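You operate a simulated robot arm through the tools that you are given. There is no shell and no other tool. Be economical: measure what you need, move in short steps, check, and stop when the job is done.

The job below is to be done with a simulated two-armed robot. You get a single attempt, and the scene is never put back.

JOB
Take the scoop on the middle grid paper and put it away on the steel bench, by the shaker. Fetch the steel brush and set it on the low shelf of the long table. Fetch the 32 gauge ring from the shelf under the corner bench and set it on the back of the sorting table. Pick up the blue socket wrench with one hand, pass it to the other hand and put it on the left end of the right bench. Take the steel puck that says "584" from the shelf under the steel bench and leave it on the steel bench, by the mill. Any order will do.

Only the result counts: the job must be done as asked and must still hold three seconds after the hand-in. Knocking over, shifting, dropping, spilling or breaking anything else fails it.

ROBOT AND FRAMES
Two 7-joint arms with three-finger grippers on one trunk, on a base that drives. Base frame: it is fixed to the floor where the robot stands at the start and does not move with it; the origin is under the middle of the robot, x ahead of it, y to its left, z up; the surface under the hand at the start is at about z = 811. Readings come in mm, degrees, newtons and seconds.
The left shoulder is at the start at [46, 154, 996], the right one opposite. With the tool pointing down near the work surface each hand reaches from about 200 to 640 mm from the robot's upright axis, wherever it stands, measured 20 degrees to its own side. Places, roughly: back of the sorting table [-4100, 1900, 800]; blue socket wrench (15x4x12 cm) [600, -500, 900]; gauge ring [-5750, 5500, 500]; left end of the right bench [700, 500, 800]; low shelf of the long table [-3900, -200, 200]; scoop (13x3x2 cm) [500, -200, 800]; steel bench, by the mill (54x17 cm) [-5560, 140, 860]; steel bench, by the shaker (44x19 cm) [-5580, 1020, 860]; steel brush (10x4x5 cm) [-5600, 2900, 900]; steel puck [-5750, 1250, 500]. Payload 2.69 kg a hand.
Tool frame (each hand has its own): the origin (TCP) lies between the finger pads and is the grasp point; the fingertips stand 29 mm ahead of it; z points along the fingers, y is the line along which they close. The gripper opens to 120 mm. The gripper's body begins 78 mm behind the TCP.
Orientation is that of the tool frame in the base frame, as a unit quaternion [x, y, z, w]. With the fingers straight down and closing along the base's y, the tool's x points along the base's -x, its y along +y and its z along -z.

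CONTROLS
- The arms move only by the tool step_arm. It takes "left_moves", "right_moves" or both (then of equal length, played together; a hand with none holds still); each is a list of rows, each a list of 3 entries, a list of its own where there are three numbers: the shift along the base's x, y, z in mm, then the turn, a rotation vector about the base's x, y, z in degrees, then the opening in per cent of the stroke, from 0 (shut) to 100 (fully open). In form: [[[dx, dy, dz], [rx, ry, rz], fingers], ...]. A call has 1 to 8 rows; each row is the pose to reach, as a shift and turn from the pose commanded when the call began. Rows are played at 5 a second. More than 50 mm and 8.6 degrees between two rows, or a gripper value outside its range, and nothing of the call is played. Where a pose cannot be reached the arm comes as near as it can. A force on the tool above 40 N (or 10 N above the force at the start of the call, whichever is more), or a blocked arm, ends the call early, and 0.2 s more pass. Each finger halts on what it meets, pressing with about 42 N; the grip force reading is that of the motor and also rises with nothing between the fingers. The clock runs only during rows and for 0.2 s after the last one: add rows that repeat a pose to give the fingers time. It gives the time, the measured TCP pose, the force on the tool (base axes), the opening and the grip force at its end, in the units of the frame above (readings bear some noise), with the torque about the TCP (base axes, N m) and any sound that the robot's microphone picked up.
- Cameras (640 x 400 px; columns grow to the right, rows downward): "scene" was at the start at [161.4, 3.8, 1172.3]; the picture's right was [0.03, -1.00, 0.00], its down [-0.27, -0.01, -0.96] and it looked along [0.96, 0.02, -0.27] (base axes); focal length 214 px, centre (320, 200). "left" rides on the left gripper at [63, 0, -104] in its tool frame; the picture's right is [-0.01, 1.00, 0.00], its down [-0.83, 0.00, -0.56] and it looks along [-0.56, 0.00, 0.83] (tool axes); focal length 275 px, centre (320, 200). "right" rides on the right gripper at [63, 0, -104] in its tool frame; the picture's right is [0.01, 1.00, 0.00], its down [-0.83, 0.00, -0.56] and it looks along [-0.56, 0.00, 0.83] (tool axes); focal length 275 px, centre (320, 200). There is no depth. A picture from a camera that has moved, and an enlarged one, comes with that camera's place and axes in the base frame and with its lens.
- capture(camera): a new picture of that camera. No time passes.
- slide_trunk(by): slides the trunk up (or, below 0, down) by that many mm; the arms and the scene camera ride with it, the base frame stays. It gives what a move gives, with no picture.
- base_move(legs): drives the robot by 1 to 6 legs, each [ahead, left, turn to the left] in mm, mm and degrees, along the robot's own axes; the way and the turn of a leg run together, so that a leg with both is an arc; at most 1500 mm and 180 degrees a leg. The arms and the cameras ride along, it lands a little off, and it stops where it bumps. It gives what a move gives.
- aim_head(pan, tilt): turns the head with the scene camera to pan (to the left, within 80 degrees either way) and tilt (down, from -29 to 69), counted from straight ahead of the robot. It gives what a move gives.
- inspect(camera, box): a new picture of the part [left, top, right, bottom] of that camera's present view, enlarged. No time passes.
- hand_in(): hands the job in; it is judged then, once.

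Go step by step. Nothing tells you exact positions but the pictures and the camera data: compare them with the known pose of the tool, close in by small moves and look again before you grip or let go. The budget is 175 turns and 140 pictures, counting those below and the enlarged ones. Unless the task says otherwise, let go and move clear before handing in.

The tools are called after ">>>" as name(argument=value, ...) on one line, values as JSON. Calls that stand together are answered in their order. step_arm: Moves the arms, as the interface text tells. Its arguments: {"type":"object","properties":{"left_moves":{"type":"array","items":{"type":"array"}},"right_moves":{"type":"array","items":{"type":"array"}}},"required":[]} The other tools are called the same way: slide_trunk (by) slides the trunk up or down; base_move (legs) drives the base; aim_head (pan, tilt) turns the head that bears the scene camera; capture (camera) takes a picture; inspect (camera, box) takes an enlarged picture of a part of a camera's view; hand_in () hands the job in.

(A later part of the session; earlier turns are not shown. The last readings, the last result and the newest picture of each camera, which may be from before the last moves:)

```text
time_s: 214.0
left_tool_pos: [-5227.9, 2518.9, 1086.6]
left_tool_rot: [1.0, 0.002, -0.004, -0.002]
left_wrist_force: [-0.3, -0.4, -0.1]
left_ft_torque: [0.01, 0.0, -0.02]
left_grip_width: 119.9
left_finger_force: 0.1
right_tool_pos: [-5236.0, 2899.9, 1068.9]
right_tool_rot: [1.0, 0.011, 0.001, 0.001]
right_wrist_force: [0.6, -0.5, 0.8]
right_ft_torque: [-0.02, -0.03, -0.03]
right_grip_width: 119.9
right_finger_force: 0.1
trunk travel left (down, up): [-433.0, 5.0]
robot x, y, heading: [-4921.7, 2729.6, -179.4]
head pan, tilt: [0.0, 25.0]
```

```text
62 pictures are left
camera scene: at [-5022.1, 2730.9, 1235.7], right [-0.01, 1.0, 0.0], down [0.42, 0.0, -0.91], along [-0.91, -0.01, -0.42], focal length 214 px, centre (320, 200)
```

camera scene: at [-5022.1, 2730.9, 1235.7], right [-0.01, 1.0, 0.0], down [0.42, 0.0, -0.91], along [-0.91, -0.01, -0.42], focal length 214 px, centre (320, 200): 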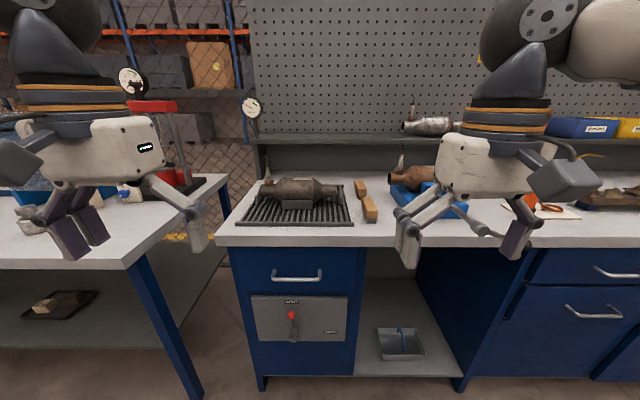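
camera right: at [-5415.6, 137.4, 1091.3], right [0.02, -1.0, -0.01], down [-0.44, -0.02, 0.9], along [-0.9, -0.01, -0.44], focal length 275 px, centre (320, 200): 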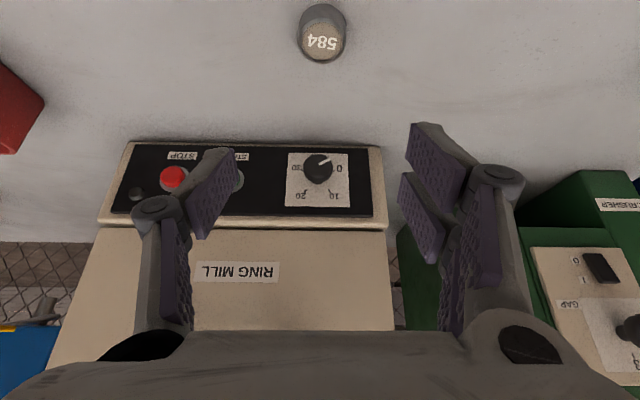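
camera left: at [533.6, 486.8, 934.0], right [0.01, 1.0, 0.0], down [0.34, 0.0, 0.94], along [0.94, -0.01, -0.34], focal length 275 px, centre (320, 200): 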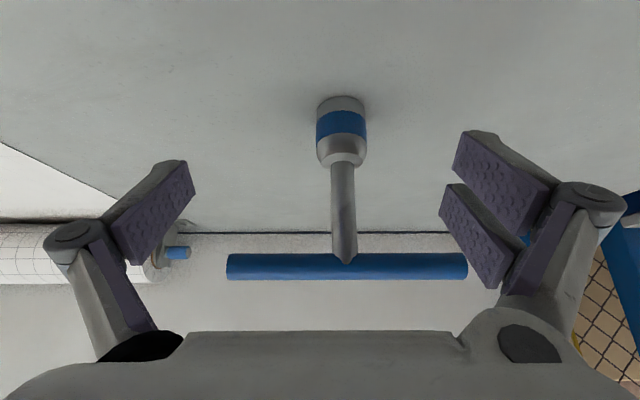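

I see two brush-like blocks right of the grille. I zoom in.

>>> inspect(camera="scene", box=[330, 160, 458, 240])

>>> inspect(camera="scene", box=[440, 160, 640, 240])

```text
5.00 times, centred on (394, 200) of scene
camera zoom: at [-5022.1, 2730.9, 1235.7], right [-0.01, 1.0, 0.0], down [0.42, 0.0, -0.91], along [-0.91, -0.01, -0.42], focal length 1072 px, centre (-50, 200)
```

zoom: 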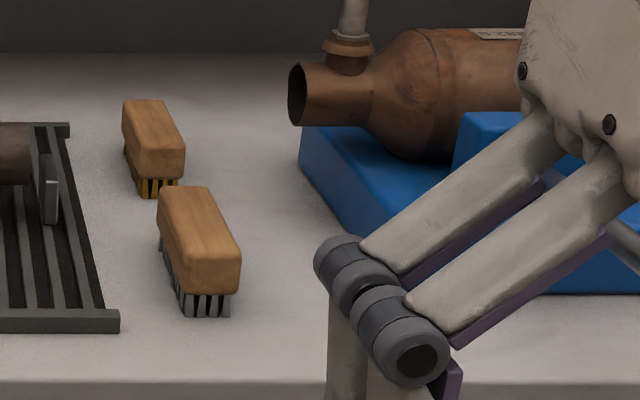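

```text
3.20 times, centred on (540, 200) of scene
camera zoom: at [-5022.1, 2730.9, 1235.7], right [-0.01, 1.0, 0.0], down [0.42, 0.0, -0.91], along [-0.91, -0.01, -0.42], focal length 686 px, centre (-384, 200)
```

zoom: 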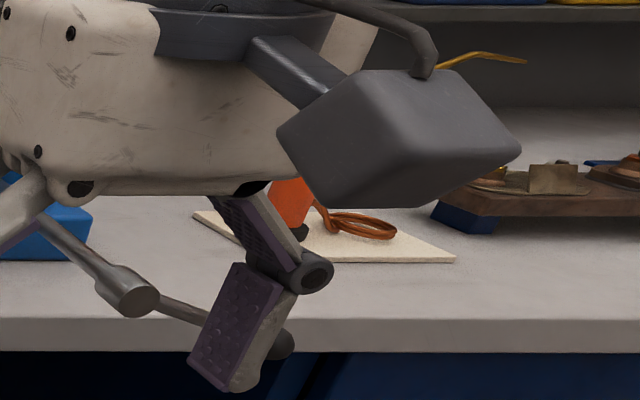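

The nearer brush has steel bristles: centre ~[-5683, 2892], long axis along x, top z ≈ 908. I drive 200 mm ahead and bring the right hand over it.

>>> base_move(legs=[[200, 0, 0.6]])

>>> step_arm(right_moves=[[[-45, 0, -10], [0, 0, 0], 100], [[-90, 0, -20], [0, 0, 0], 80], [[-130, 0, -30], [0, 0, 0], 60], [[-170, 0, -45], [0, 0, 0], 60], [[-205, 0, -65], [0, 0, 0], 60]])

>>> capture(camera="right")

```text
time_s: 215.6
left_tool_pos: [-5422.5, 2512.7, 1086.4]
left_tool_rot: [1.0, 0.009, -0.005, -0.002]
left_wrist_force: [-0.6, -0.4, 0.5]
left_ft_torque: [-0.02, -0.01, -0.02]
left_grip_width: 120.0
left_finger_force: 0.0
right_tool_pos: [-5436.7, 2892.2, 1071.0]
right_tool_rot: [1.0, 0.019, 0.002, 0.001]
right_wrist_force: [-0.3, 0.0, 0.0]
right_ft_torque: [0.01, -0.03, -0.02]
right_grip_width: 119.7
right_finger_force: 0.0
trunk travel left (down, up): [-433.0, 5.0]
robot x, y, heading: [-5117.7, 2730.0, -178.8]
head pan, tilt: [0.0, 25.0]
```

```text
time_s: 216.8
left_tool_pos: [-5421.9, 2512.2, 1087.1]
left_tool_rot: [1.0, 0.008, -0.005, -0.002]
left_wrist_force: [0.7, 0.3, -0.9]
left_ft_torque: [0.0, -0.01, 0.03]
left_grip_width: 119.7
left_finger_force: 0.1
right_tool_pos: [-5640.8, 2891.5, 1000.3]
right_tool_rot: [1.0, 0.019, 0.001, 0.0]
right_wrist_force: [-1.3, 0.8, -0.1]
right_ft_torque: [0.04, 0.0, -0.03]
right_grip_width: 71.9
right_finger_force: 0.0
trunk travel left (down, up): [-433.0, 5.0]
robot x, y, heading: [-5114.7, 2725.1, -178.9]
head pan, tilt: [0.0, 25.0]
```

```text
59 pictures are left
camera right: at [-5577.6, 2895.0, 1105.1], right [0.04, -1.0, 0.0], down [-0.83, -0.04, 0.55], along [-0.55, -0.02, -0.83], focal length 275 px, centre (320, 200)
```

right: 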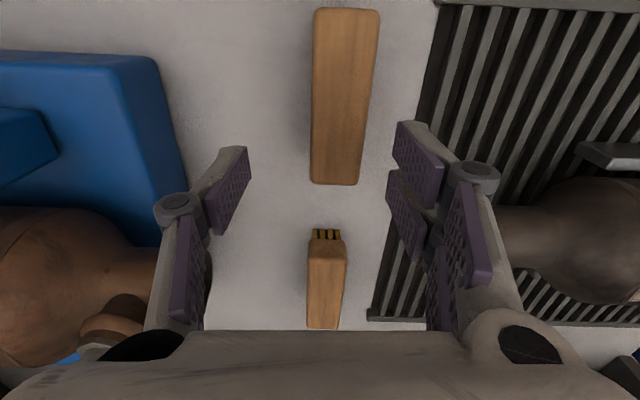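

Triangulating with both views: brush centre [-5625, 2882], top z ≈ 936. I align and lower.

>>> step_arm(right_moves=[[[10, -6, -15], [0, 0, 0], 60], [[16, -9.5, -35], [0, 0, 0], 60], [[16, -9.5, -55], [0, 0, 0], 60]])

>>> capture(camera="right")

```text
time_s: 217.6
left_tool_pos: [-5420.7, 2512.9, 1086.8]
left_tool_rot: [1.0, 0.008, -0.006, -0.002]
left_wrist_force: [0.2, 0.3, 0.8]
left_ft_torque: [0.01, 0.0, -0.01]
left_grip_width: 119.9
left_finger_force: 0.0
right_tool_pos: [-5625.5, 2881.4, 949.6]
right_tool_rot: [1.0, 0.019, 0.002, 0.001]
right_wrist_force: [0.4, 0.0, 0.0]
right_ft_torque: [-0.01, -0.03, -0.01]
right_grip_width: 71.8
right_finger_force: 0.1
trunk travel left (down, up): [-433.0, 5.0]
robot x, y, heading: [-5116.9, 2728.6, -179.1]
head pan, tilt: [0.0, 25.0]
```

```text
58 pictures are left
camera right: at [-5561.6, 2885.3, 1053.4], right [0.04, -1.0, 0.0], down [-0.83, -0.03, 0.55], along [-0.55, -0.02, -0.83], focal length 275 px, centre (320, 200)
```

right: 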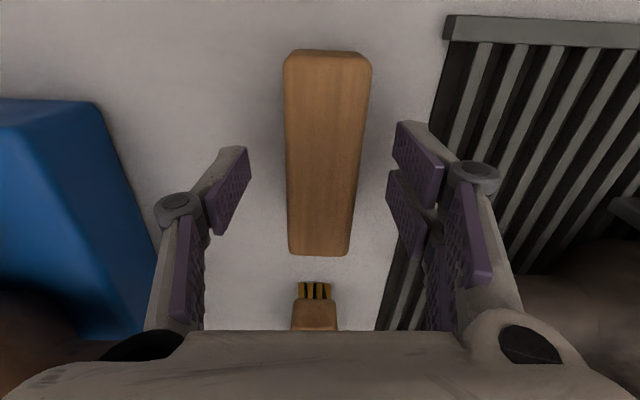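

Aligned. I narrow the opening slightly, lower to z ≈ 924 and grip.

>>> step_arm(right_moves=[[[0, 1, 0], [0, 0, 0], 50], [[1, 1, -14], [0, 0, 0], 50], [[1, 1, -26], [0, 0, 0], 50], [[1, 1, -26], [0, 0, 0], 30], [[1, 1, -26], [0, 0, 0], 10], [[1, 1, -26], [0, 0, 0], 0], [[1, 1, -26], [0, 0, 0], 0]])

>>> capture(camera="right")

```text
time_s: 219.2
left_tool_pos: [-5419.8, 2512.5, 1087.7]
left_tool_rot: [1.0, 0.008, -0.007, -0.002]
left_wrist_force: [-0.2, -0.3, -1.2]
left_ft_torque: [-0.01, 0.0, -0.02]
left_grip_width: 120.1
left_finger_force: 0.0
right_tool_pos: [-5624.2, 2883.7, 928.2]
right_tool_rot: [1.0, 0.018, -0.003, 0.0]
right_wrist_force: [-4.0, 8.9, 35.1]
right_ft_torque: [0.24, -0.21, 0.24]
right_grip_width: 32.2
right_finger_force: 41.9
trunk travel left (down, up): [-433.0, 5.0]
robot x, y, heading: [-5118.4, 2726.5, -178.8]
head pan, tilt: [0.0, 25.0]
```

```text
57 pictures are left
camera right: at [-5560.2, 2887.0, 1032.0], right [0.04, -1.0, 0.0], down [-0.83, -0.03, 0.56], along [-0.56, -0.02, -0.83], focal length 275 px, centre (320, 200)
```

right: 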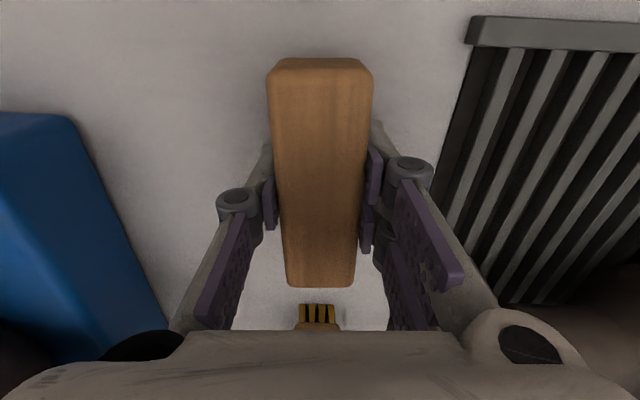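

Fingertips rest on the bench (~z 899) and the brush is gripped (32 mm). I lift and check.

>>> step_arm(right_moves=[[[0, 0, 20], [0, 0, 0], 0], [[0, 0, 55], [0, 0, 0], 0], [[0, 0, 95], [0, 0, 0], 0], [[30, 0, 130], [0, 0, 0], 0], [[75, 0, 150], [0, 0, 0], 0], [[120, 0, 155], [0, 0, 0], 0], [[165, 0, 155], [0, 0, 0], 0], [[205, 0, 155], [0, 0, 0], 0]])

>>> capture(camera="right")

>>> capture(camera="scene")

```text
time_s: 221.0
left_tool_pos: [-5422.4, 2513.5, 1086.1]
left_tool_rot: [1.0, 0.009, -0.006, -0.002]
left_wrist_force: [0.4, 0.1, 0.4]
left_ft_torque: [0.01, 0.04, 0.03]
left_grip_width: 119.9
left_finger_force: 0.0
right_tool_pos: [-5416.6, 2883.1, 1077.1]
right_tool_rot: [1.0, 0.019, 0.001, 0.001]
right_wrist_force: [0.9, 0.4, -1.2]
right_ft_torque: [0.01, 0.05, -0.01]
right_grip_width: 32.4
right_finger_force: 42.2
trunk travel left (down, up): [-433.0, 5.0]
robot x, y, heading: [-5117.9, 2727.5, -179.1]
head pan, tilt: [0.0, 25.0]
```

```text
56 pictures are left
camera right: at [-5352.4, 2886.8, 1181.8], right [0.04, -1.0, 0.0], down [-0.83, -0.03, 0.55], along [-0.55, -0.02, -0.83], focal length 275 px, centre (320, 200)
```

right: 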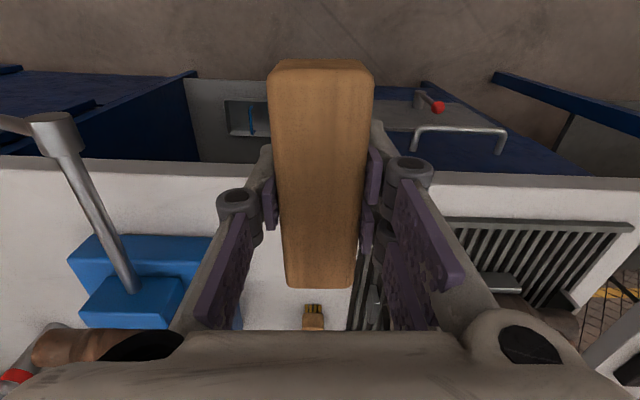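

```text
55 pictures are left
camera scene: at [-5218.9, 2727.1, 1235.8], right [-0.02, 1.0, 0.0], down [0.42, 0.01, -0.91], along [-0.91, -0.02, -0.42], focal length 214 px, centre (320, 200)
```

scene: 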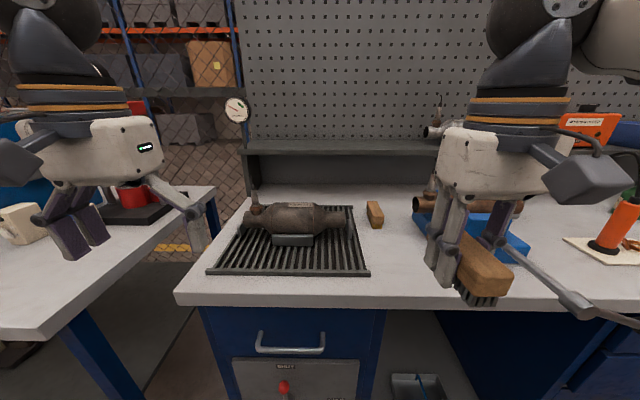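

The brush is held. A lever end sticks out at ~[-5420, 3058, 1004], so I back off first, then turn to +y and look ahead.

>>> base_move(legs=[[-240, 0, 0], [0, 0, -91]])

>>> aim_head(pan=0, tilt=15)

>>> capture(camera="scene")

```text
time_s: 226.7
left_tool_pos: [-5085.4, 3039.2, 1085.7]
left_tool_rot: [0.708, -0.706, -0.002, -0.004]
left_wrist_force: [0.9, -0.4, 1.2]
left_ft_torque: [-0.02, 0.0, 0.03]
left_grip_width: 119.9
left_finger_force: 0.1
right_tool_pos: [-4715.5, 3028.5, 1076.4]
right_tool_rot: [0.715, -0.699, 0.001, 0.001]
right_wrist_force: [-0.1, -0.4, -1.6]
right_ft_torque: [-0.02, 0.03, 0.0]
right_grip_width: 32.3
right_finger_force: 42.0
trunk travel left (down, up): [-433.0, 5.0]
robot x, y, heading: [-4875.1, 2727.9, 90.3]
head pan, tilt: [0.0, 25.0]
```

```text
time_s: 227.4
left_tool_pos: [-5086.5, 3039.8, 1085.9]
left_tool_rot: [0.709, -0.706, -0.003, -0.005]
left_wrist_force: [0.7, 0.4, -0.5]
left_ft_torque: [0.01, -0.03, -0.02]
left_grip_width: 120.1
left_finger_force: 0.1
right_tool_pos: [-4717.3, 3030.7, 1077.6]
right_tool_rot: [0.715, -0.699, 0.001, 0.001]
right_wrist_force: [-0.8, -0.4, -1.1]
right_ft_torque: [0.0, 0.04, 0.02]
right_grip_width: 32.5
right_finger_force: 42.2
trunk travel left (down, up): [-433.0, 5.0]
robot x, y, heading: [-4875.9, 2734.8, 90.3]
head pan, tilt: [0.0, 15.0]
```

```text
54 pictures are left
camera scene: at [-4878.1, 2835.5, 1251.8], right [1.0, 0.01, 0.0], down [0.0, -0.26, -0.97], along [-0.01, 0.97, -0.26], focal length 214 px, centre (320, 200)
```

scene: 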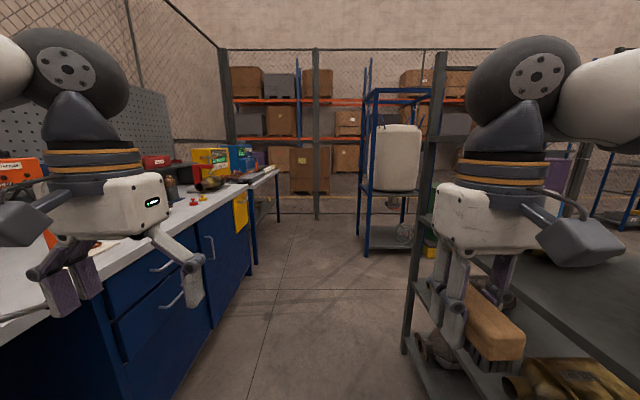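

The corner bench (front x ≈ -5600, y 4900–6220) is ahead-left. I drive to y ≈ 5500 and face it.

>>> base_move(legs=[[1400, 30, 0], [1360, 30, 0], [0, 0, 90]])

>>> aim_head(pan=0, tilt=30)

>>> capture(camera="scene")

```text
time_s: 244.4
left_tool_pos: [-5234.1, 5225.4, 1087.2]
left_tool_rot: [1.0, 0.018, -0.005, -0.002]
left_wrist_force: [0.0, 0.2, 0.0]
left_ft_torque: [-0.04, -0.01, -0.01]
left_grip_width: 119.6
left_finger_force: 0.1
right_tool_pos: [-5236.0, 5596.7, 1078.2]
right_tool_rot: [1.0, 0.028, 0.001, 0.001]
right_wrist_force: [-0.1, -0.2, -0.3]
right_ft_torque: [0.06, 0.02, -0.02]
right_grip_width: 32.3
right_finger_force: 41.9
trunk travel left (down, up): [-433.0, 5.0]
robot x, y, heading: [-4933.3, 5443.3, -177.8]
head pan, tilt: [0.0, 15.0]
```

```text
time_s: 245.2
left_tool_pos: [-5234.5, 5225.6, 1086.4]
left_tool_rot: [1.0, 0.017, -0.005, -0.002]
left_wrist_force: [-1.0, 0.0, -0.3]
left_ft_torque: [0.04, 0.04, 0.01]
left_grip_width: 120.0
left_finger_force: 0.0
right_tool_pos: [-5236.0, 5595.4, 1076.3]
right_tool_rot: [1.0, 0.027, 0.002, 0.001]
right_wrist_force: [0.1, -0.1, -0.5]
right_ft_torque: [0.0, 0.0, 0.01]
right_grip_width: 32.2
right_finger_force: 42.1
trunk travel left (down, up): [-433.0, 5.0]
robot x, y, heading: [-4930.6, 5445.8, -177.8]
head pan, tilt: [0.0, 30.0]
```

```text
53 pictures are left
camera scene: at [-5033.8, 5442.9, 1227.8], right [-0.04, 1.0, 0.0], down [0.5, 0.02, -0.87], along [-0.87, -0.03, -0.5], focal length 214 px, centre (320, 200)
```

scene: 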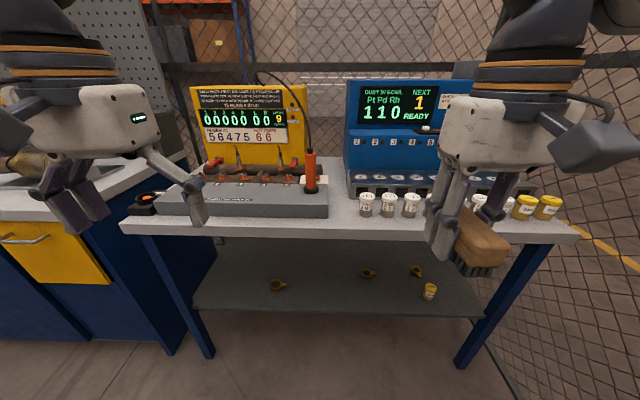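

Three gauge rings lie on the shelf. I zoom to read the numbers.

>>> inspect(camera="scene", box=[255, 265, 305, 300])

>>> inspect(camera="scene", box=[350, 255, 440, 300])

```text
11.43 times, centred on (280, 282) of scene
camera zoom: at [-5033.8, 5442.9, 1227.8], right [-0.04, 1.0, 0.0], down [0.5, 0.02, -0.87], along [-0.87, -0.03, -0.5], focal length 2451 px, centre (777, -743)
```

zoom: 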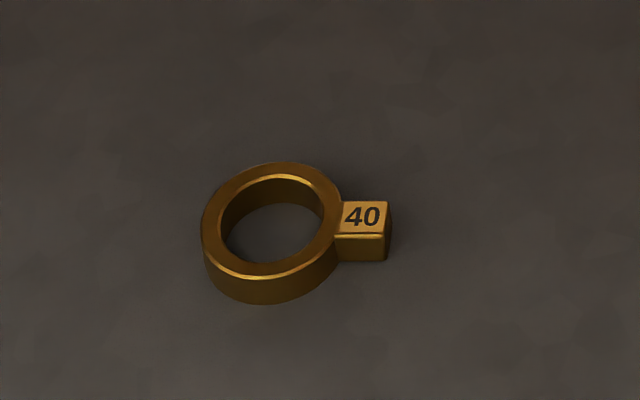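

```text
7.11 times, centred on (395, 278) of scene
camera zoom: at [-5033.8, 5442.9, 1227.8], right [-0.04, 1.0, 0.0], down [0.5, 0.02, -0.87], along [-0.87, -0.03, -0.5], focal length 1525 px, centre (-213, -351)
```

zoom: 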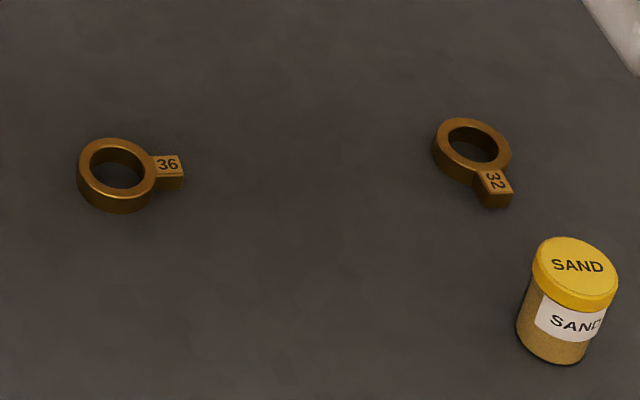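

The rightmost ring is "32", at roughly [-5787, 5886, 410]. I check the free room to the right (fence) before choosing my stance.

>>> aim_head(pan=-60, tilt=30)

>>> capture(camera="scene")

```text
time_s: 246.5
left_tool_pos: [-5235.0, 5225.2, 1086.5]
left_tool_rot: [1.0, 0.017, -0.005, -0.002]
left_wrist_force: [-0.4, 0.5, 2.0]
left_ft_torque: [0.01, -0.02, -0.01]
left_grip_width: 120.2
left_finger_force: 0.0
right_tool_pos: [-5235.8, 5595.7, 1077.2]
right_tool_rot: [1.0, 0.026, 0.001, 0.001]
right_wrist_force: [0.6, 0.2, -1.3]
right_ft_torque: [0.01, 0.01, -0.02]
right_grip_width: 32.5
right_finger_force: 42.1
trunk travel left (down, up): [-433.0, 5.0]
robot x, y, heading: [-4933.7, 5446.4, -177.9]
head pan, tilt: [-60.0, 30.0]
```

```text
50 pictures are left
camera scene: at [-4991.6, 5522.7, 1227.7], right [0.85, 0.53, 0.0], down [0.27, -0.42, -0.87], along [-0.46, 0.73, -0.5], focal length 214 px, centre (320, 200)
```

scene: 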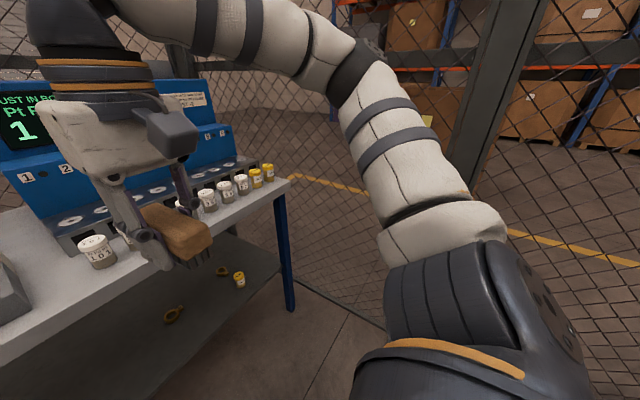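

The fence stands at y ≈ 6275, so I'll use the left hand with the robot turned ~30° right (heading ≈152°), standing near [-5010, 5580]. I move there, push the hands forward slightly and lower the trunk.

>>> base_move(legs=[[0, 0, -30], [128, -82, 0]])

>>> step_arm(left_moves=[[[-13, 8, 0], [0, 0, 0], 100], [[-26, 15, 0], [0, 0, 0], 100]], right_moves=[[[-13, 8, 0], [0, 0, 0], 0], [[-26, 15, 0], [0, 0, 0], 0]])

>>> slide_trunk(by=-345)

>>> aim_head(pan=0, tilt=35)

>>> capture(camera="scene")

```text
time_s: 249.4
left_tool_pos: [-5378.4, 5538.2, 1086.6]
left_tool_rot: [0.97, -0.242, -0.004, -0.002]
left_wrist_force: [-0.7, 0.0, 0.3]
left_ft_torque: [-0.01, -0.03, -0.02]
left_grip_width: 120.2
left_finger_force: 0.1
right_tool_pos: [-5195.3, 5859.7, 1077.5]
right_tool_rot: [0.973, -0.232, 0.001, 0.001]
right_wrist_force: [0.7, -0.3, -1.1]
right_ft_torque: [-0.04, 0.0, 0.03]
right_grip_width: 32.2
right_finger_force: 42.1
trunk travel left (down, up): [-433.0, 5.0]
robot x, y, heading: [-5004.4, 5578.3, 152.1]
head pan, tilt: [-60.0, 30.0]
```

```text
time_s: 250.0
left_tool_pos: [-5405.0, 5552.6, 1086.2]
left_tool_rot: [0.97, -0.242, -0.005, -0.003]
left_wrist_force: [0.9, -0.9, 0.1]
left_ft_torque: [0.01, 0.01, -0.02]
left_grip_width: 120.0
left_finger_force: 0.0
right_tool_pos: [-5221.7, 5874.9, 1077.1]
right_tool_rot: [0.973, -0.233, 0.002, 0.001]
right_wrist_force: [-0.5, 0.2, -1.3]
right_ft_torque: [-0.02, 0.02, 0.0]
right_grip_width: 32.4
right_finger_force: 41.9
trunk travel left (down, up): [-433.0, 5.0]
robot x, y, heading: [-5007.6, 5577.1, 152.1]
head pan, tilt: [-60.0, 30.0]
```

```text
time_s: 253.3
left_tool_pos: [-5405.3, 5552.3, 742.1]
left_tool_rot: [0.97, -0.242, -0.005, -0.003]
left_wrist_force: [-0.3, 0.1, 0.0]
left_ft_torque: [0.0, 0.01, 0.03]
left_grip_width: 119.9
left_finger_force: 0.0
right_tool_pos: [-5220.8, 5874.2, 732.2]
right_tool_rot: [0.973, -0.232, 0.001, 0.001]
right_wrist_force: [-0.4, -0.3, -1.8]
right_ft_torque: [-0.02, 0.03, 0.01]
right_grip_width: 32.5
right_finger_force: 41.9
trunk travel left (down, up): [-88.0, 350.0]
robot x, y, heading: [-5006.0, 5572.1, 152.0]
head pan, tilt: [-60.0, 30.0]
```

```text
time_s: 254.7
left_tool_pos: [-5403.8, 5552.8, 741.7]
left_tool_rot: [0.97, -0.242, -0.005, -0.003]
left_wrist_force: [-0.4, 0.1, -0.2]
left_ft_torque: [-0.02, -0.02, 0.02]
left_grip_width: 120.1
left_finger_force: 0.0
right_tool_pos: [-5220.7, 5873.6, 732.4]
right_tool_rot: [0.972, -0.233, 0.002, 0.001]
right_wrist_force: [-0.1, 1.2, -1.3]
right_ft_torque: [0.04, 0.0, 0.02]
right_grip_width: 32.0
right_finger_force: 42.0
trunk travel left (down, up): [-88.0, 350.0]
robot x, y, heading: [-5007.9, 5578.7, 152.0]
head pan, tilt: [0.0, 35.0]
```

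```text
49 pictures are left
camera scene: at [-5229.2, 5694.8, 841.9], right [0.47, 0.88, 0.0], down [0.51, -0.27, -0.82], along [-0.72, 0.38, -0.57], focal length 214 px, centre (320, 200)
```

scene: 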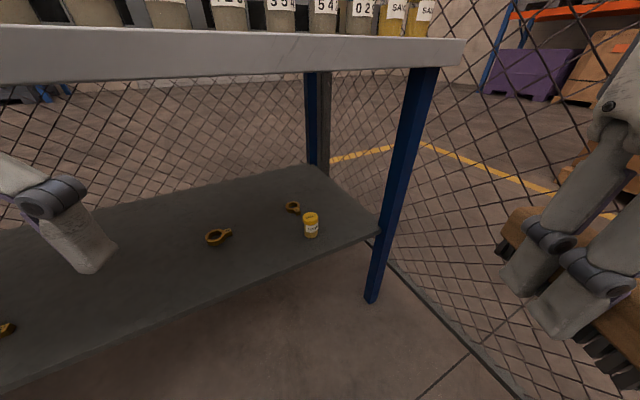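

Triangulated: ring 32 at ~[-5768, 5875, 425]; a sand cup stands in front of it at ~[-5621, 5873]. I tilt and lower the left hand below bench-top level before closing in.

>>> step_arm(left_moves=[[[8, 15, -30], [3.5, 6.6, 0], 100], [[16, 30, -60], [7, 13.2, 0], 100], [[24, 45, -95], [10.5, 19.9, 0], 100], [[32, 60, -130], [14.1, 26.5, 0], 100], [[40, 75, -160], [14.1, 26.5, 0], 100], [[47, 88, -185], [14.1, 26.5, 0], 100]])

>>> capture(camera="left")

```text
time_s: 256.1
left_tool_pos: [-5369.4, 5693.1, 580.1]
left_tool_rot: [0.934, -0.228, -0.265, -0.067]
left_wrist_force: [0.3, 0.1, -1.0]
left_ft_torque: [-0.02, -0.02, 0.0]
left_grip_width: 119.8
left_finger_force: 0.1
left hand out of reach, approached as far as the arm can: row 3, 4, 5, 6
right_tool_pos: [-5210.8, 5866.6, 737.9]
right_tool_rot: [0.973, -0.231, -0.007, 0.0]
right_wrist_force: [-0.4, -0.7, -1.3]
right_ft_torque: [0.04, 0.01, 0.03]
right_grip_width: 32.3
right_finger_force: 41.7
trunk travel left (down, up): [-88.0, 350.0]
robot x, y, heading: [-5005.6, 5575.6, 152.3]
head pan, tilt: [0.0, 35.0]
```

```text
48 pictures are left
camera left: at [-5274.8, 5641.9, 635.8], right [-0.47, -0.88, 0.0], down [-0.37, 0.19, 0.91], along [-0.8, 0.43, -0.41], focal length 275 px, centre (320, 200)
```

left: 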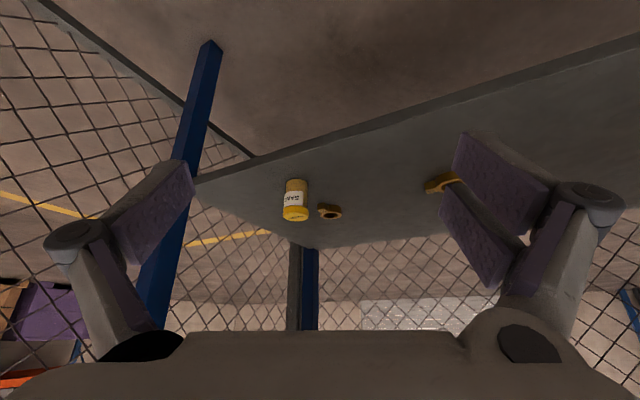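

The view confirms the ring near [-5758, 5878]. I drive 145 mm ahead and look again.

>>> base_move(legs=[[145, 0, 0]])

>>> step_arm(left_moves=[[[-40, 17, -10], [0, 0, 0], 80], [[-80, 34, -20], [0, 0, 0], 70], [[-120, 51, -30], [0, 0, 0], 70]])

>>> capture(camera="left")

>>> capture(camera="scene")

```text
time_s: 256.8
left_tool_pos: [-5372.2, 5693.1, 578.6]
left_tool_rot: [0.936, -0.224, -0.265, -0.065]
left_wrist_force: [0.0, 0.1, -1.1]
left_ft_torque: [-0.04, 0.0, 0.0]
left_grip_width: 119.9
left_finger_force: 0.1
right_tool_pos: [-5214.2, 5869.7, 735.5]
right_tool_rot: [0.974, -0.227, -0.004, 0.002]
right_wrist_force: [-0.5, -0.4, -1.7]
right_ft_torque: [-0.01, -0.01, -0.01]
right_grip_width: 32.2
right_finger_force: 41.5
trunk travel left (down, up): [-88.0, 350.0]
robot x, y, heading: [-5003.7, 5574.0, 152.6]
head pan, tilt: [0.0, 35.0]
stopped in leg 1: the robot was blocked; the commanded pose is now the measured one
```

```text
time_s: 257.8
left_tool_pos: [-5458.1, 5745.9, 494.2]
left_tool_rot: [0.948, -0.248, -0.195, -0.045]
left_wrist_force: [-0.3, 0.1, 0.5]
left_ft_torque: [0.01, -0.05, -0.01]
left_grip_width: 84.0
left_finger_force: 0.0
right_tool_pos: [-5209.5, 5878.3, 735.3]
right_tool_rot: [0.973, -0.233, -0.002, 0.005]
right_wrist_force: [-0.1, 0.8, -1.2]
right_ft_torque: [-0.06, 0.0, -0.01]
right_grip_width: 32.6
right_finger_force: 42.2
trunk travel left (down, up): [-88.0, 350.0]
robot x, y, heading: [-5000.4, 5577.7, 152.3]
head pan, tilt: [0.0, 35.0]
stopped in row 3 (left hand): the arm was blocked; the commanded pose is now the measured one
```

```text
47 pictures are left
camera left: at [-5372.5, 5698.4, 566.7], right [-0.49, -0.87, 0.01], down [-0.47, 0.28, 0.84], along [-0.73, 0.4, -0.55], focal length 275 px, centre (320, 200)
```

left: 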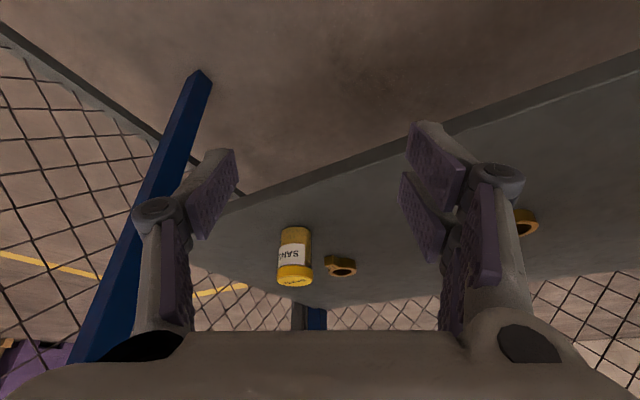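

```text
46 pictures are left
camera scene: at [-5216.0, 5700.2, 844.8], right [0.47, 0.88, -0.01], down [0.5, -0.27, -0.82], along [-0.73, 0.38, -0.57], focal length 214 px, centre (320, 200)
```

scene: 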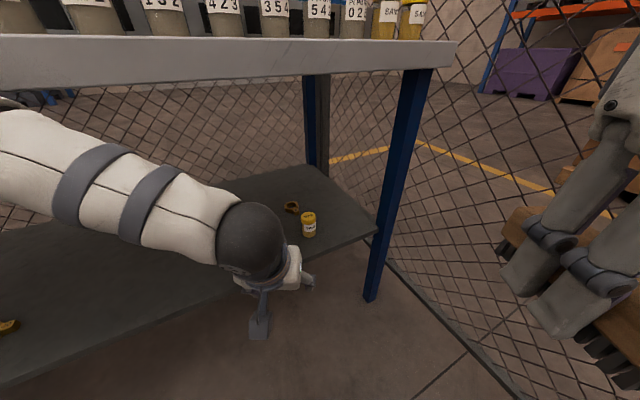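

The left elbow met the bench's edge in this stance, so I back off and instead face the bench squarely (heading 180°) at y ≈ 5760, reaching slightly across with the left hand.

>>> base_move(legs=[[-160, 0, 0], [0, 0, 27.7]])

>>> aim_head(pan=-40, tilt=25)

>>> capture(camera="scene")

```text
time_s: 260.6
left_tool_pos: [-5344.8, 5426.1, 492.7]
left_tool_rot: [0.98, -0.004, -0.2, 0.001]
left_wrist_force: [0.0, -0.7, -0.3]
left_ft_torque: [-0.02, 0.02, -0.02]
left_grip_width: 84.2
left_finger_force: 0.0
right_tool_pos: [-5186.7, 5661.5, 731.9]
right_tool_rot: [1.0, 0.014, 0.002, 0.001]
right_wrist_force: [0.4, 0.4, -1.0]
right_ft_torque: [0.0, -0.01, -0.01]
right_grip_width: 32.5
right_finger_force: 42.1
trunk travel left (down, up): [-88.0, 350.0]
robot x, y, heading: [-4858.0, 5499.5, -179.4]
head pan, tilt: [0.0, 35.0]
```

```text
time_s: 261.7
left_tool_pos: [-5343.4, 5426.7, 491.1]
left_tool_rot: [0.98, -0.003, -0.2, 0.0]
left_wrist_force: [0.0, 0.3, 0.3]
left_ft_torque: [0.01, 0.0, 0.0]
left_grip_width: 83.6
left_finger_force: 0.0
right_tool_pos: [-5186.2, 5661.3, 732.4]
right_tool_rot: [1.0, 0.015, 0.002, 0.0]
right_wrist_force: [1.4, 0.5, 0.0]
right_ft_torque: [-0.02, 0.0, -0.04]
right_grip_width: 32.2
right_finger_force: 41.7
trunk travel left (down, up): [-88.0, 350.0]
robot x, y, heading: [-4860.4, 5503.1, -179.4]
head pan, tilt: [-40.0, 25.0]
```

```text
45 pictures are left
camera scene: at [-5090.9, 5561.1, 857.6], right [0.63, 0.77, 0.0], down [0.33, -0.27, -0.91], along [-0.7, 0.58, -0.42], focal length 214 px, centre (320, 200)
```

scene: 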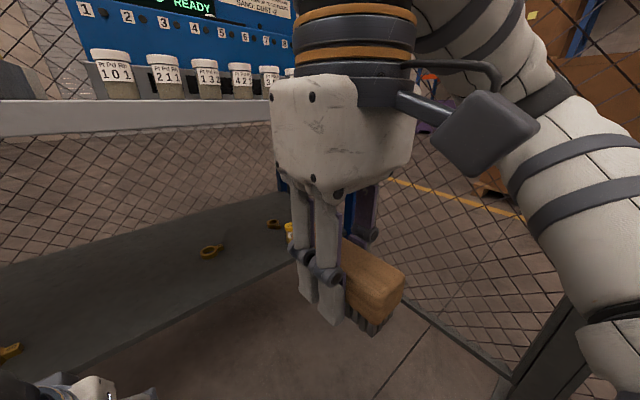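

Bench items are undisturbed. I slide right 235 mm towards y ≈ 5740.

>>> base_move(legs=[[0, -235, -0.6]])

>>> step_arm(left_moves=[[[0, 10, 10], [0, 3, -7], 70], [[0, 20, 20], [0, 5, -14], 70], [[0, 30, 30], [0, 7, -21], 70], [[0, 40, 40], [0, 7, -26], 70]])

>>> capture(camera="left")

```text
time_s: 264.1
left_tool_pos: [-5346.6, 5668.9, 492.0]
left_tool_rot: [0.98, -0.007, -0.2, 0.0]
left_wrist_force: [0.2, -0.2, -0.6]
left_ft_torque: [0.01, -0.01, -0.04]
left_grip_width: 83.9
left_finger_force: 0.1
right_tool_pos: [-5185.0, 5903.5, 731.8]
right_tool_rot: [1.0, 0.009, 0.002, 0.0]
right_wrist_force: [-0.5, -0.4, -0.6]
right_ft_torque: [-0.03, -0.04, -0.01]
right_grip_width: 32.6
right_finger_force: 41.7
trunk travel left (down, up): [-88.0, 350.0]
robot x, y, heading: [-4857.7, 5739.6, -179.9]
head pan, tilt: [-40.0, 25.0]
```

```text
time_s: 265.1
left_tool_pos: [-5346.9, 5709.1, 531.3]
left_tool_rot: [0.939, -0.228, -0.253, -0.044]
left_wrist_force: [-0.3, 0.2, -0.5]
left_ft_torque: [0.02, 0.01, 0.0]
left_grip_width: 83.8
left_finger_force: 0.1
right_tool_pos: [-5185.9, 5902.8, 732.5]
right_tool_rot: [1.0, 0.009, 0.002, 0.0]
right_wrist_force: [0.5, -0.6, -1.1]
right_ft_torque: [-0.01, 0.0, 0.01]
right_grip_width: 32.5
right_finger_force: 42.3
trunk travel left (down, up): [-88.0, 350.0]
robot x, y, heading: [-4861.1, 5741.6, -179.8]
head pan, tilt: [-40.0, 25.0]
```

```text
44 pictures are left
camera left: at [-5251.1, 5662.2, 591.1], right [-0.46, -0.89, 0.03], down [-0.38, 0.23, 0.9], along [-0.8, 0.39, -0.44], focal length 275 px, centre (320, 200)
```

left: 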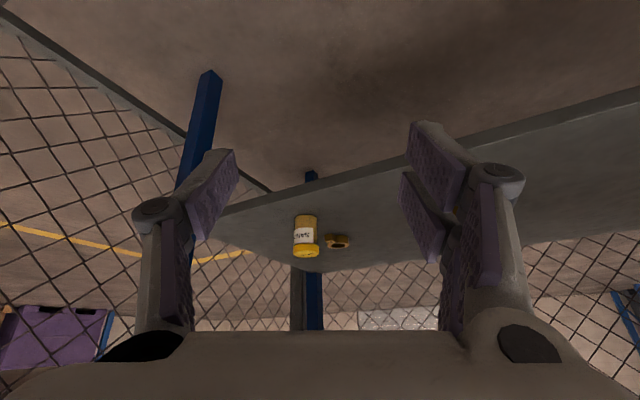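

Clear view. I drive 200 mm ahead and look again.

>>> base_move(legs=[[200, 0, 0]])

>>> step_arm(left_moves=[[[-30, 35, 0], [0, 0, 0], 70], [[-60, 70, 0], [0, 0, 0], 70], [[-95, 100, 0], [0, 0, 0], 70]])

>>> capture(camera="left")

```text
time_s: 266.7
left_tool_pos: [-5541.3, 5709.1, 531.7]
left_tool_rot: [0.939, -0.229, -0.253, -0.045]
left_wrist_force: [-0.2, 0.4, -0.5]
left_ft_torque: [0.03, 0.0, 0.0]
left_grip_width: 84.2
left_finger_force: 0.0
right_tool_pos: [-5381.2, 5903.6, 731.9]
right_tool_rot: [1.0, 0.009, 0.002, 0.002]
right_wrist_force: [-0.2, 0.2, -1.8]
right_ft_torque: [-0.04, -0.01, 0.01]
right_grip_width: 32.5
right_finger_force: 42.0
trunk travel left (down, up): [-88.0, 350.0]
robot x, y, heading: [-5057.3, 5748.3, 180.0]
head pan, tilt: [-40.0, 25.0]
```

```text
time_s: 267.5
left_tool_pos: [-5638.6, 5808.8, 530.7]
left_tool_rot: [0.939, -0.229, -0.254, -0.046]
left_wrist_force: [-0.6, -0.1, 0.5]
left_ft_torque: [-0.03, -0.01, 0.02]
left_grip_width: 83.9
left_finger_force: 0.0
right_tool_pos: [-5380.7, 5904.9, 732.3]
right_tool_rot: [1.0, 0.009, 0.002, 0.002]
right_wrist_force: [0.3, 0.0, -0.9]
right_ft_torque: [0.02, -0.01, -0.01]
right_grip_width: 32.1
right_finger_force: 42.0
trunk travel left (down, up): [-88.0, 350.0]
robot x, y, heading: [-5056.3, 5742.1, -179.8]
head pan, tilt: [-40.0, 25.0]
```

```text
43 pictures are left
camera left: at [-5543.8, 5761.9, 590.4], right [-0.46, -0.89, 0.03], down [-0.38, 0.23, 0.9], along [-0.8, 0.39, -0.44], focal length 275 px, centre (320, 200)
```

left: 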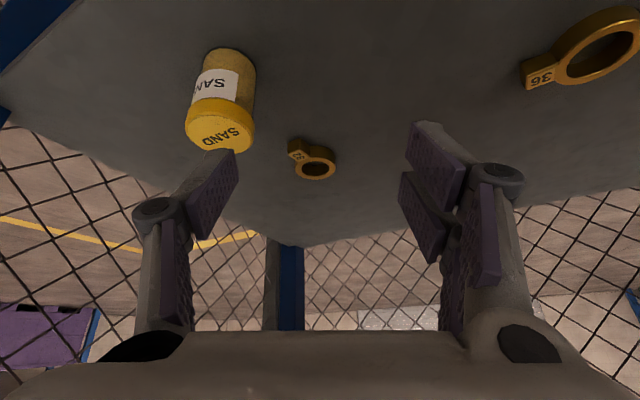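

The ring 32 is at ~[-5764, 5876, 420]; the cup top is ~30 mm under the right-hand finger, so I move over at constant height first, then lower.

>>> step_arm(left_moves=[[[-40, 20, 0], [0, 0, 0], 65], [[-80, 42, 0], [0, 0, 0], 65], [[-115, 62, 0], [0, 0, 0], 60], [[-115, 62, -30], [0, 0, 0], 60], [[-115, 62, -58], [0, 0, 0], 60]])

>>> capture(camera="left")

```text
time_s: 268.7
left_tool_pos: [-5743.6, 5855.5, 472.2]
left_tool_rot: [0.939, -0.228, -0.253, -0.045]
left_wrist_force: [0.2, -0.1, -0.5]
left_ft_torque: [0.02, 0.01, 0.04]
left_grip_width: 72.1
left_finger_force: 0.1
left hand out of reach, approached as far as the arm can: row 3, 4, 5
right_tool_pos: [-5380.9, 5903.0, 732.5]
right_tool_rot: [1.0, 0.009, 0.002, 0.001]
right_wrist_force: [0.8, -0.8, -1.4]
right_ft_torque: [0.02, 0.0, -0.02]
right_grip_width: 32.3
right_finger_force: 42.1
trunk travel left (down, up): [-88.0, 350.0]
robot x, y, heading: [-5057.1, 5738.4, 179.9]
head pan, tilt: [-40.0, 25.0]
```

```text
42 pictures are left
camera left: at [-5647.3, 5809.3, 532.4], right [-0.45, -0.89, 0.03], down [-0.38, 0.23, 0.9], along [-0.81, 0.39, -0.44], focal length 275 px, centre (320, 200)
```

left: 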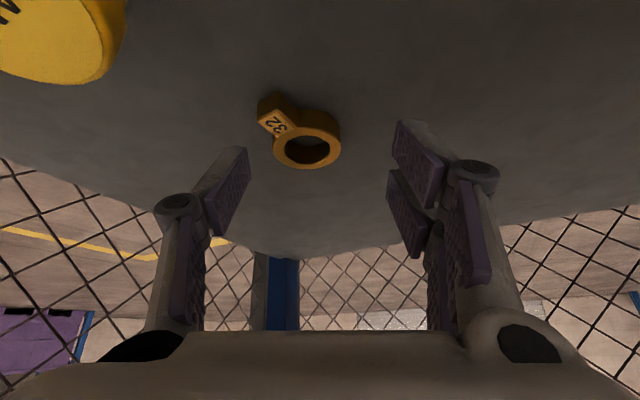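

The arm is at its reach limit; I nudge the base 40 mm ahead and re-centre the hand over the ring.

>>> step_arm(left_moves=[[[10, 0, 10], [0, 0, 0], 60], [[30, 5, 20], [0, 0, 0], 60]])

>>> base_move(legs=[[40, -15, 0]])

>>> step_arm(left_moves=[[[-5, 0, -10], [0, 0, 0], 60], [[-10, 0, -25], [0, 0, 0], 60]])

>>> capture(camera="left")

```text
time_s: 269.3
left_tool_pos: [-5712.2, 5863.4, 492.1]
left_tool_rot: [0.939, -0.228, -0.253, -0.044]
left_wrist_force: [-1.0, -0.3, -0.5]
left_ft_torque: [0.04, 0.02, -0.01]
left_grip_width: 72.1
left_finger_force: 0.1
right_tool_pos: [-5381.0, 5902.8, 733.2]
right_tool_rot: [1.0, 0.009, 0.001, 0.001]
right_wrist_force: [0.0, -0.6, 0.0]
right_ft_torque: [0.02, 0.01, -0.01]
right_grip_width: 32.3
right_finger_force: 42.3
trunk travel left (down, up): [-88.0, 350.0]
robot x, y, heading: [-5056.4, 5738.2, 180.1]
head pan, tilt: [-40.0, 25.0]
```

```text
time_s: 270.2
left_tool_pos: [-5753.4, 5873.7, 493.9]
left_tool_rot: [0.939, -0.227, -0.254, -0.047]
left_wrist_force: [0.3, 1.6, -0.4]
left_ft_torque: [0.03, 0.01, -0.01]
left_grip_width: 72.1
left_finger_force: 0.0
right_tool_pos: [-5422.6, 5913.4, 732.7]
right_tool_rot: [1.0, 0.01, 0.002, -0.004]
right_wrist_force: [-0.7, -0.4, -2.0]
right_ft_torque: [0.01, 0.0, -0.02]
right_grip_width: 32.1
right_finger_force: 42.1
trunk travel left (down, up): [-88.0, 350.0]
robot x, y, heading: [-5096.9, 5757.1, -180.2]
head pan, tilt: [-40.0, 25.0]
```

```text
time_s: 270.8
left_tool_pos: [-5763.3, 5875.3, 468.5]
left_tool_rot: [0.939, -0.226, -0.254, -0.046]
left_wrist_force: [-1.0, 0.5, -0.8]
left_ft_torque: [0.02, -0.01, 0.02]
left_grip_width: 72.2
left_finger_force: 0.1
right_tool_pos: [-5422.0, 5913.3, 731.9]
right_tool_rot: [1.0, 0.011, 0.001, -0.003]
right_wrist_force: [-0.5, 0.8, -1.0]
right_ft_torque: [-0.01, 0.02, 0.04]
right_grip_width: 32.4
right_finger_force: 42.1
trunk travel left (down, up): [-88.0, 350.0]
robot x, y, heading: [-5091.3, 5758.5, -179.8]
head pan, tilt: [-40.0, 25.0]
```

```text
41 pictures are left
camera left: at [-5668.3, 5827.6, 528.4], right [-0.45, -0.89, 0.03], down [-0.38, 0.23, 0.9], along [-0.81, 0.39, -0.44], focal length 275 px, centre (320, 200)
```

left: 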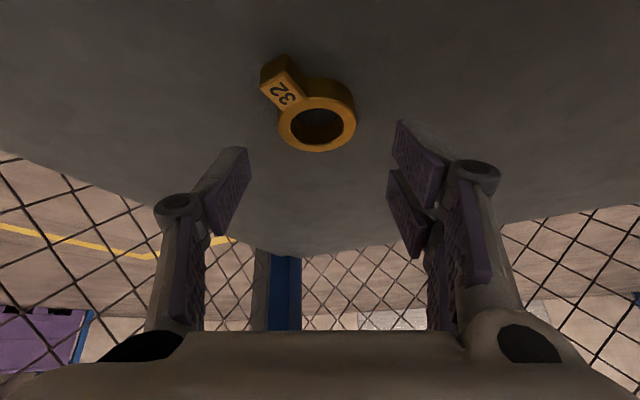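

The ring is on the tool's axis, so I advance 28 mm along it and re-check.

>>> step_arm(left_moves=[[[-6, 3, -12], [0, 0, 0], 60], [[-12, 6, -24], [0, 0, 0], 60]])

>>> capture(camera="left")

```text
time_s: 271.4
left_tool_pos: [-5776.3, 5868.1, 446.0]
left_tool_rot: [0.941, -0.22, -0.253, -0.042]
left_wrist_force: [-0.3, -0.9, 0.1]
left_ft_torque: [-0.03, -0.01, -0.01]
left_grip_width: 72.1
left_finger_force: 0.0
left hand out of reach, approached as far as the arm can: row 2
right_tool_pos: [-5421.4, 5914.0, 733.4]
right_tool_rot: [1.0, 0.011, 0.002, -0.003]
right_wrist_force: [0.0, -0.3, -1.3]
right_ft_torque: [0.0, 0.01, 0.02]
right_grip_width: 32.3
right_finger_force: 42.5
trunk travel left (down, up): [-88.0, 350.0]
robot x, y, heading: [-5092.8, 5756.3, -180.2]
head pan, tilt: [-40.0, 25.0]
```

```text
40 pictures are left
camera left: at [-5680.6, 5823.2, 506.1], right [-0.44, -0.9, 0.03], down [-0.39, 0.22, 0.89], along [-0.81, 0.38, -0.45], focal length 275 px, centre (320, 200)
```

left: 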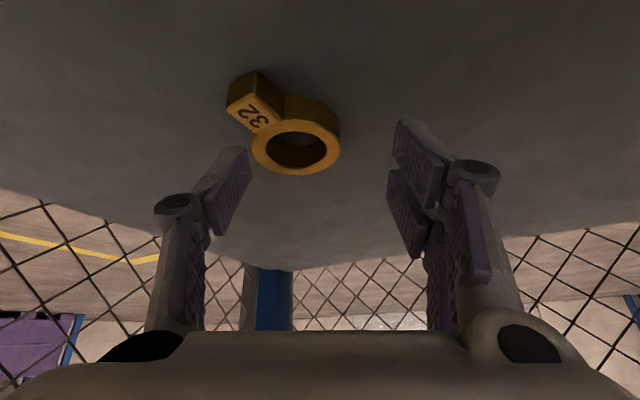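

Ring now triangulates to ~[-5777, 5880, 418]. I shift to put it 22 mm ahead of the TCP.

>>> step_arm(left_moves=[[[5, 5, -2], [0, 0, 0], 60], [[9, 9, -6], [0, 0, 0], 60], [[9, 9, -9], [0, 0, 0], 60]])

>>> capture(camera="left")

```text
time_s: 272.2
left_tool_pos: [-5767.8, 5877.3, 439.9]
left_tool_rot: [0.941, -0.219, -0.255, -0.044]
left_wrist_force: [0.7, -0.2, -1.0]
left_ft_torque: [0.02, 0.0, 0.0]
left_grip_width: 72.0
left_finger_force: 0.0
right_tool_pos: [-5421.4, 5914.1, 731.6]
right_tool_rot: [1.0, 0.011, 0.002, -0.003]
right_wrist_force: [0.2, 0.6, -0.5]
right_ft_torque: [-0.01, 0.01, 0.01]
right_grip_width: 32.3
right_finger_force: 42.4
trunk travel left (down, up): [-88.0, 350.0]
robot x, y, heading: [-5097.2, 5756.3, -179.9]
head pan, tilt: [-40.0, 25.0]
```

```text
39 pictures are left
camera left: at [-5672.7, 5833.0, 500.3], right [-0.44, -0.9, 0.03], down [-0.39, 0.22, 0.9], along [-0.81, 0.38, -0.44], focal length 275 px, centre (320, 200)
```

left: 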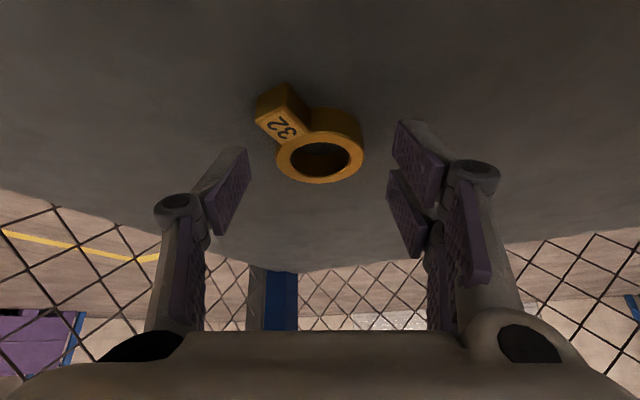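

Ring centred laterally, about 10 mm still ahead. I advance gently along the tool axis watching the force.

>>> step_arm(left_moves=[[[-2, 1, -4], [0, 0, 0], 60], [[-4, 2, -8], [0, 0, 0], 60]])

>>> step_arm(left_moves=[[[-1, 0.5, -2], [0, 0, 0], 60], [[-2, 1, -4], [0, 0, 0], 60]])

>>> capture(camera="left")

```text
time_s: 272.8
left_tool_pos: [-5764.2, 5889.4, 436.4]
left_tool_rot: [0.938, -0.231, -0.255, -0.047]
left_wrist_force: [0.6, 0.0, 0.4]
left_ft_torque: [-0.01, 0.0, -0.02]
left_grip_width: 72.1
left_finger_force: 0.0
left hand out of reach, approached as far as the arm can: row 1, 2
right_tool_pos: [-5422.3, 5913.3, 733.5]
right_tool_rot: [1.0, 0.01, 0.002, -0.002]
right_wrist_force: [-0.3, -1.0, -0.5]
right_ft_torque: [0.0, 0.01, 0.03]
right_grip_width: 32.2
right_finger_force: 42.1
trunk travel left (down, up): [-88.0, 350.0]
robot x, y, heading: [-5092.8, 5753.9, -180.0]
head pan, tilt: [-40.0, 25.0]
```

```text
time_s: 273.4
left_tool_pos: [-5762.9, 5892.6, 436.1]
left_tool_rot: [0.938, -0.228, -0.257, -0.048]
left_wrist_force: [-0.3, -0.4, 0.1]
left_ft_torque: [0.02, 0.01, 0.0]
left_grip_width: 71.9
left_finger_force: 0.1
left hand out of reach, approached as far as the arm can: row 2
right_tool_pos: [-5422.0, 5913.7, 732.4]
right_tool_rot: [1.0, 0.011, 0.002, -0.003]
right_wrist_force: [-0.2, 0.3, -2.4]
right_ft_torque: [0.0, -0.02, -0.01]
right_grip_width: 32.2
right_finger_force: 41.3
trunk travel left (down, up): [-88.0, 350.0]
robot x, y, heading: [-5094.6, 5757.6, -180.1]
head pan, tilt: [-40.0, 25.0]
```

```text
38 pictures are left
camera left: at [-5667.6, 5844.3, 494.8], right [-0.45, -0.89, 0.03], down [-0.38, 0.22, 0.9], along [-0.81, 0.4, -0.44], focal length 275 px, centre (320, 200)
```

left: 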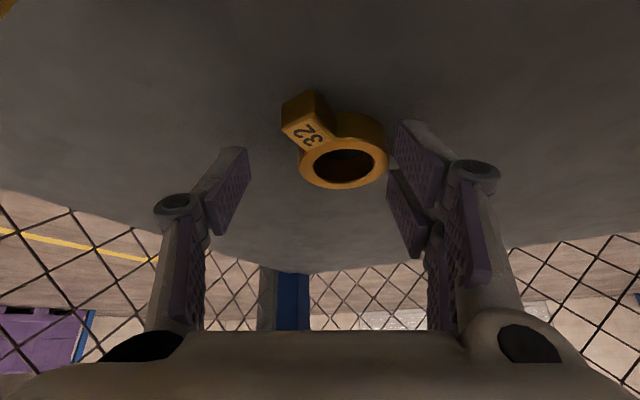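

The arm drifts at its reach limit. I lift the hand a bit and lower the trunk 40 mm to gain reach.

>>> step_arm(left_moves=[[[0, -5, 20], [0, 0, 0], 60], [[0, -12, 45], [0, 0, 0], 60]])

>>> slide_trunk(by=-40)

>>> capture(camera="left")

```text
time_s: 274.0
left_tool_pos: [-5760.5, 5878.4, 477.8]
left_tool_rot: [0.939, -0.227, -0.254, -0.047]
left_wrist_force: [-0.9, 0.7, 1.0]
left_ft_torque: [-0.02, 0.0, 0.01]
left_grip_width: 72.1
left_finger_force: 0.1
right_tool_pos: [-5421.6, 5913.9, 732.5]
right_tool_rot: [1.0, 0.011, 0.001, -0.003]
right_wrist_force: [0.6, -0.3, -0.6]
right_ft_torque: [0.01, -0.01, 0.01]
right_grip_width: 32.5
right_finger_force: 42.1
trunk travel left (down, up): [-88.0, 350.0]
robot x, y, heading: [-5095.2, 5755.2, -179.8]
head pan, tilt: [-40.0, 25.0]
```

```text
time_s: 274.8
left_tool_pos: [-5761.5, 5876.5, 440.8]
left_tool_rot: [0.939, -0.226, -0.256, -0.046]
left_wrist_force: [0.9, 0.0, -0.3]
left_ft_torque: [0.01, -0.03, 0.03]
left_grip_width: 72.2
left_finger_force: 0.1
right_tool_pos: [-5420.2, 5913.3, 694.0]
right_tool_rot: [1.0, 0.01, 0.002, -0.003]
right_wrist_force: [0.0, 0.1, -1.3]
right_ft_torque: [0.03, 0.03, 0.02]
right_grip_width: 32.2
right_finger_force: 41.7
trunk travel left (down, up): [-48.0, 390.0]
robot x, y, heading: [-5093.4, 5756.4, -180.0]
head pan, tilt: [-40.0, 25.0]
```

```text
37 pictures are left
camera left: at [-5666.3, 5829.9, 498.8], right [-0.45, -0.89, 0.03], down [-0.38, 0.22, 0.9], along [-0.81, 0.39, -0.44], focal length 275 px, centre (320, 200)
```

left: 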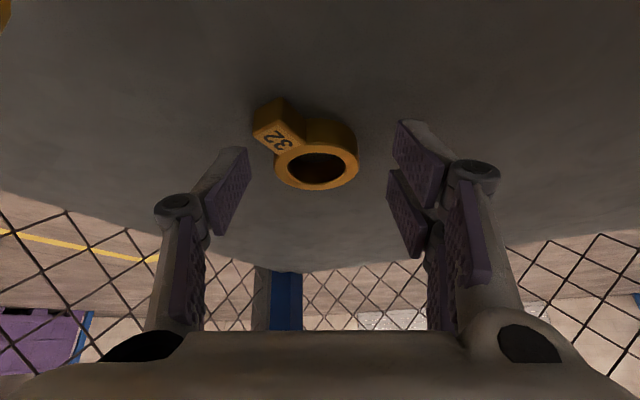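

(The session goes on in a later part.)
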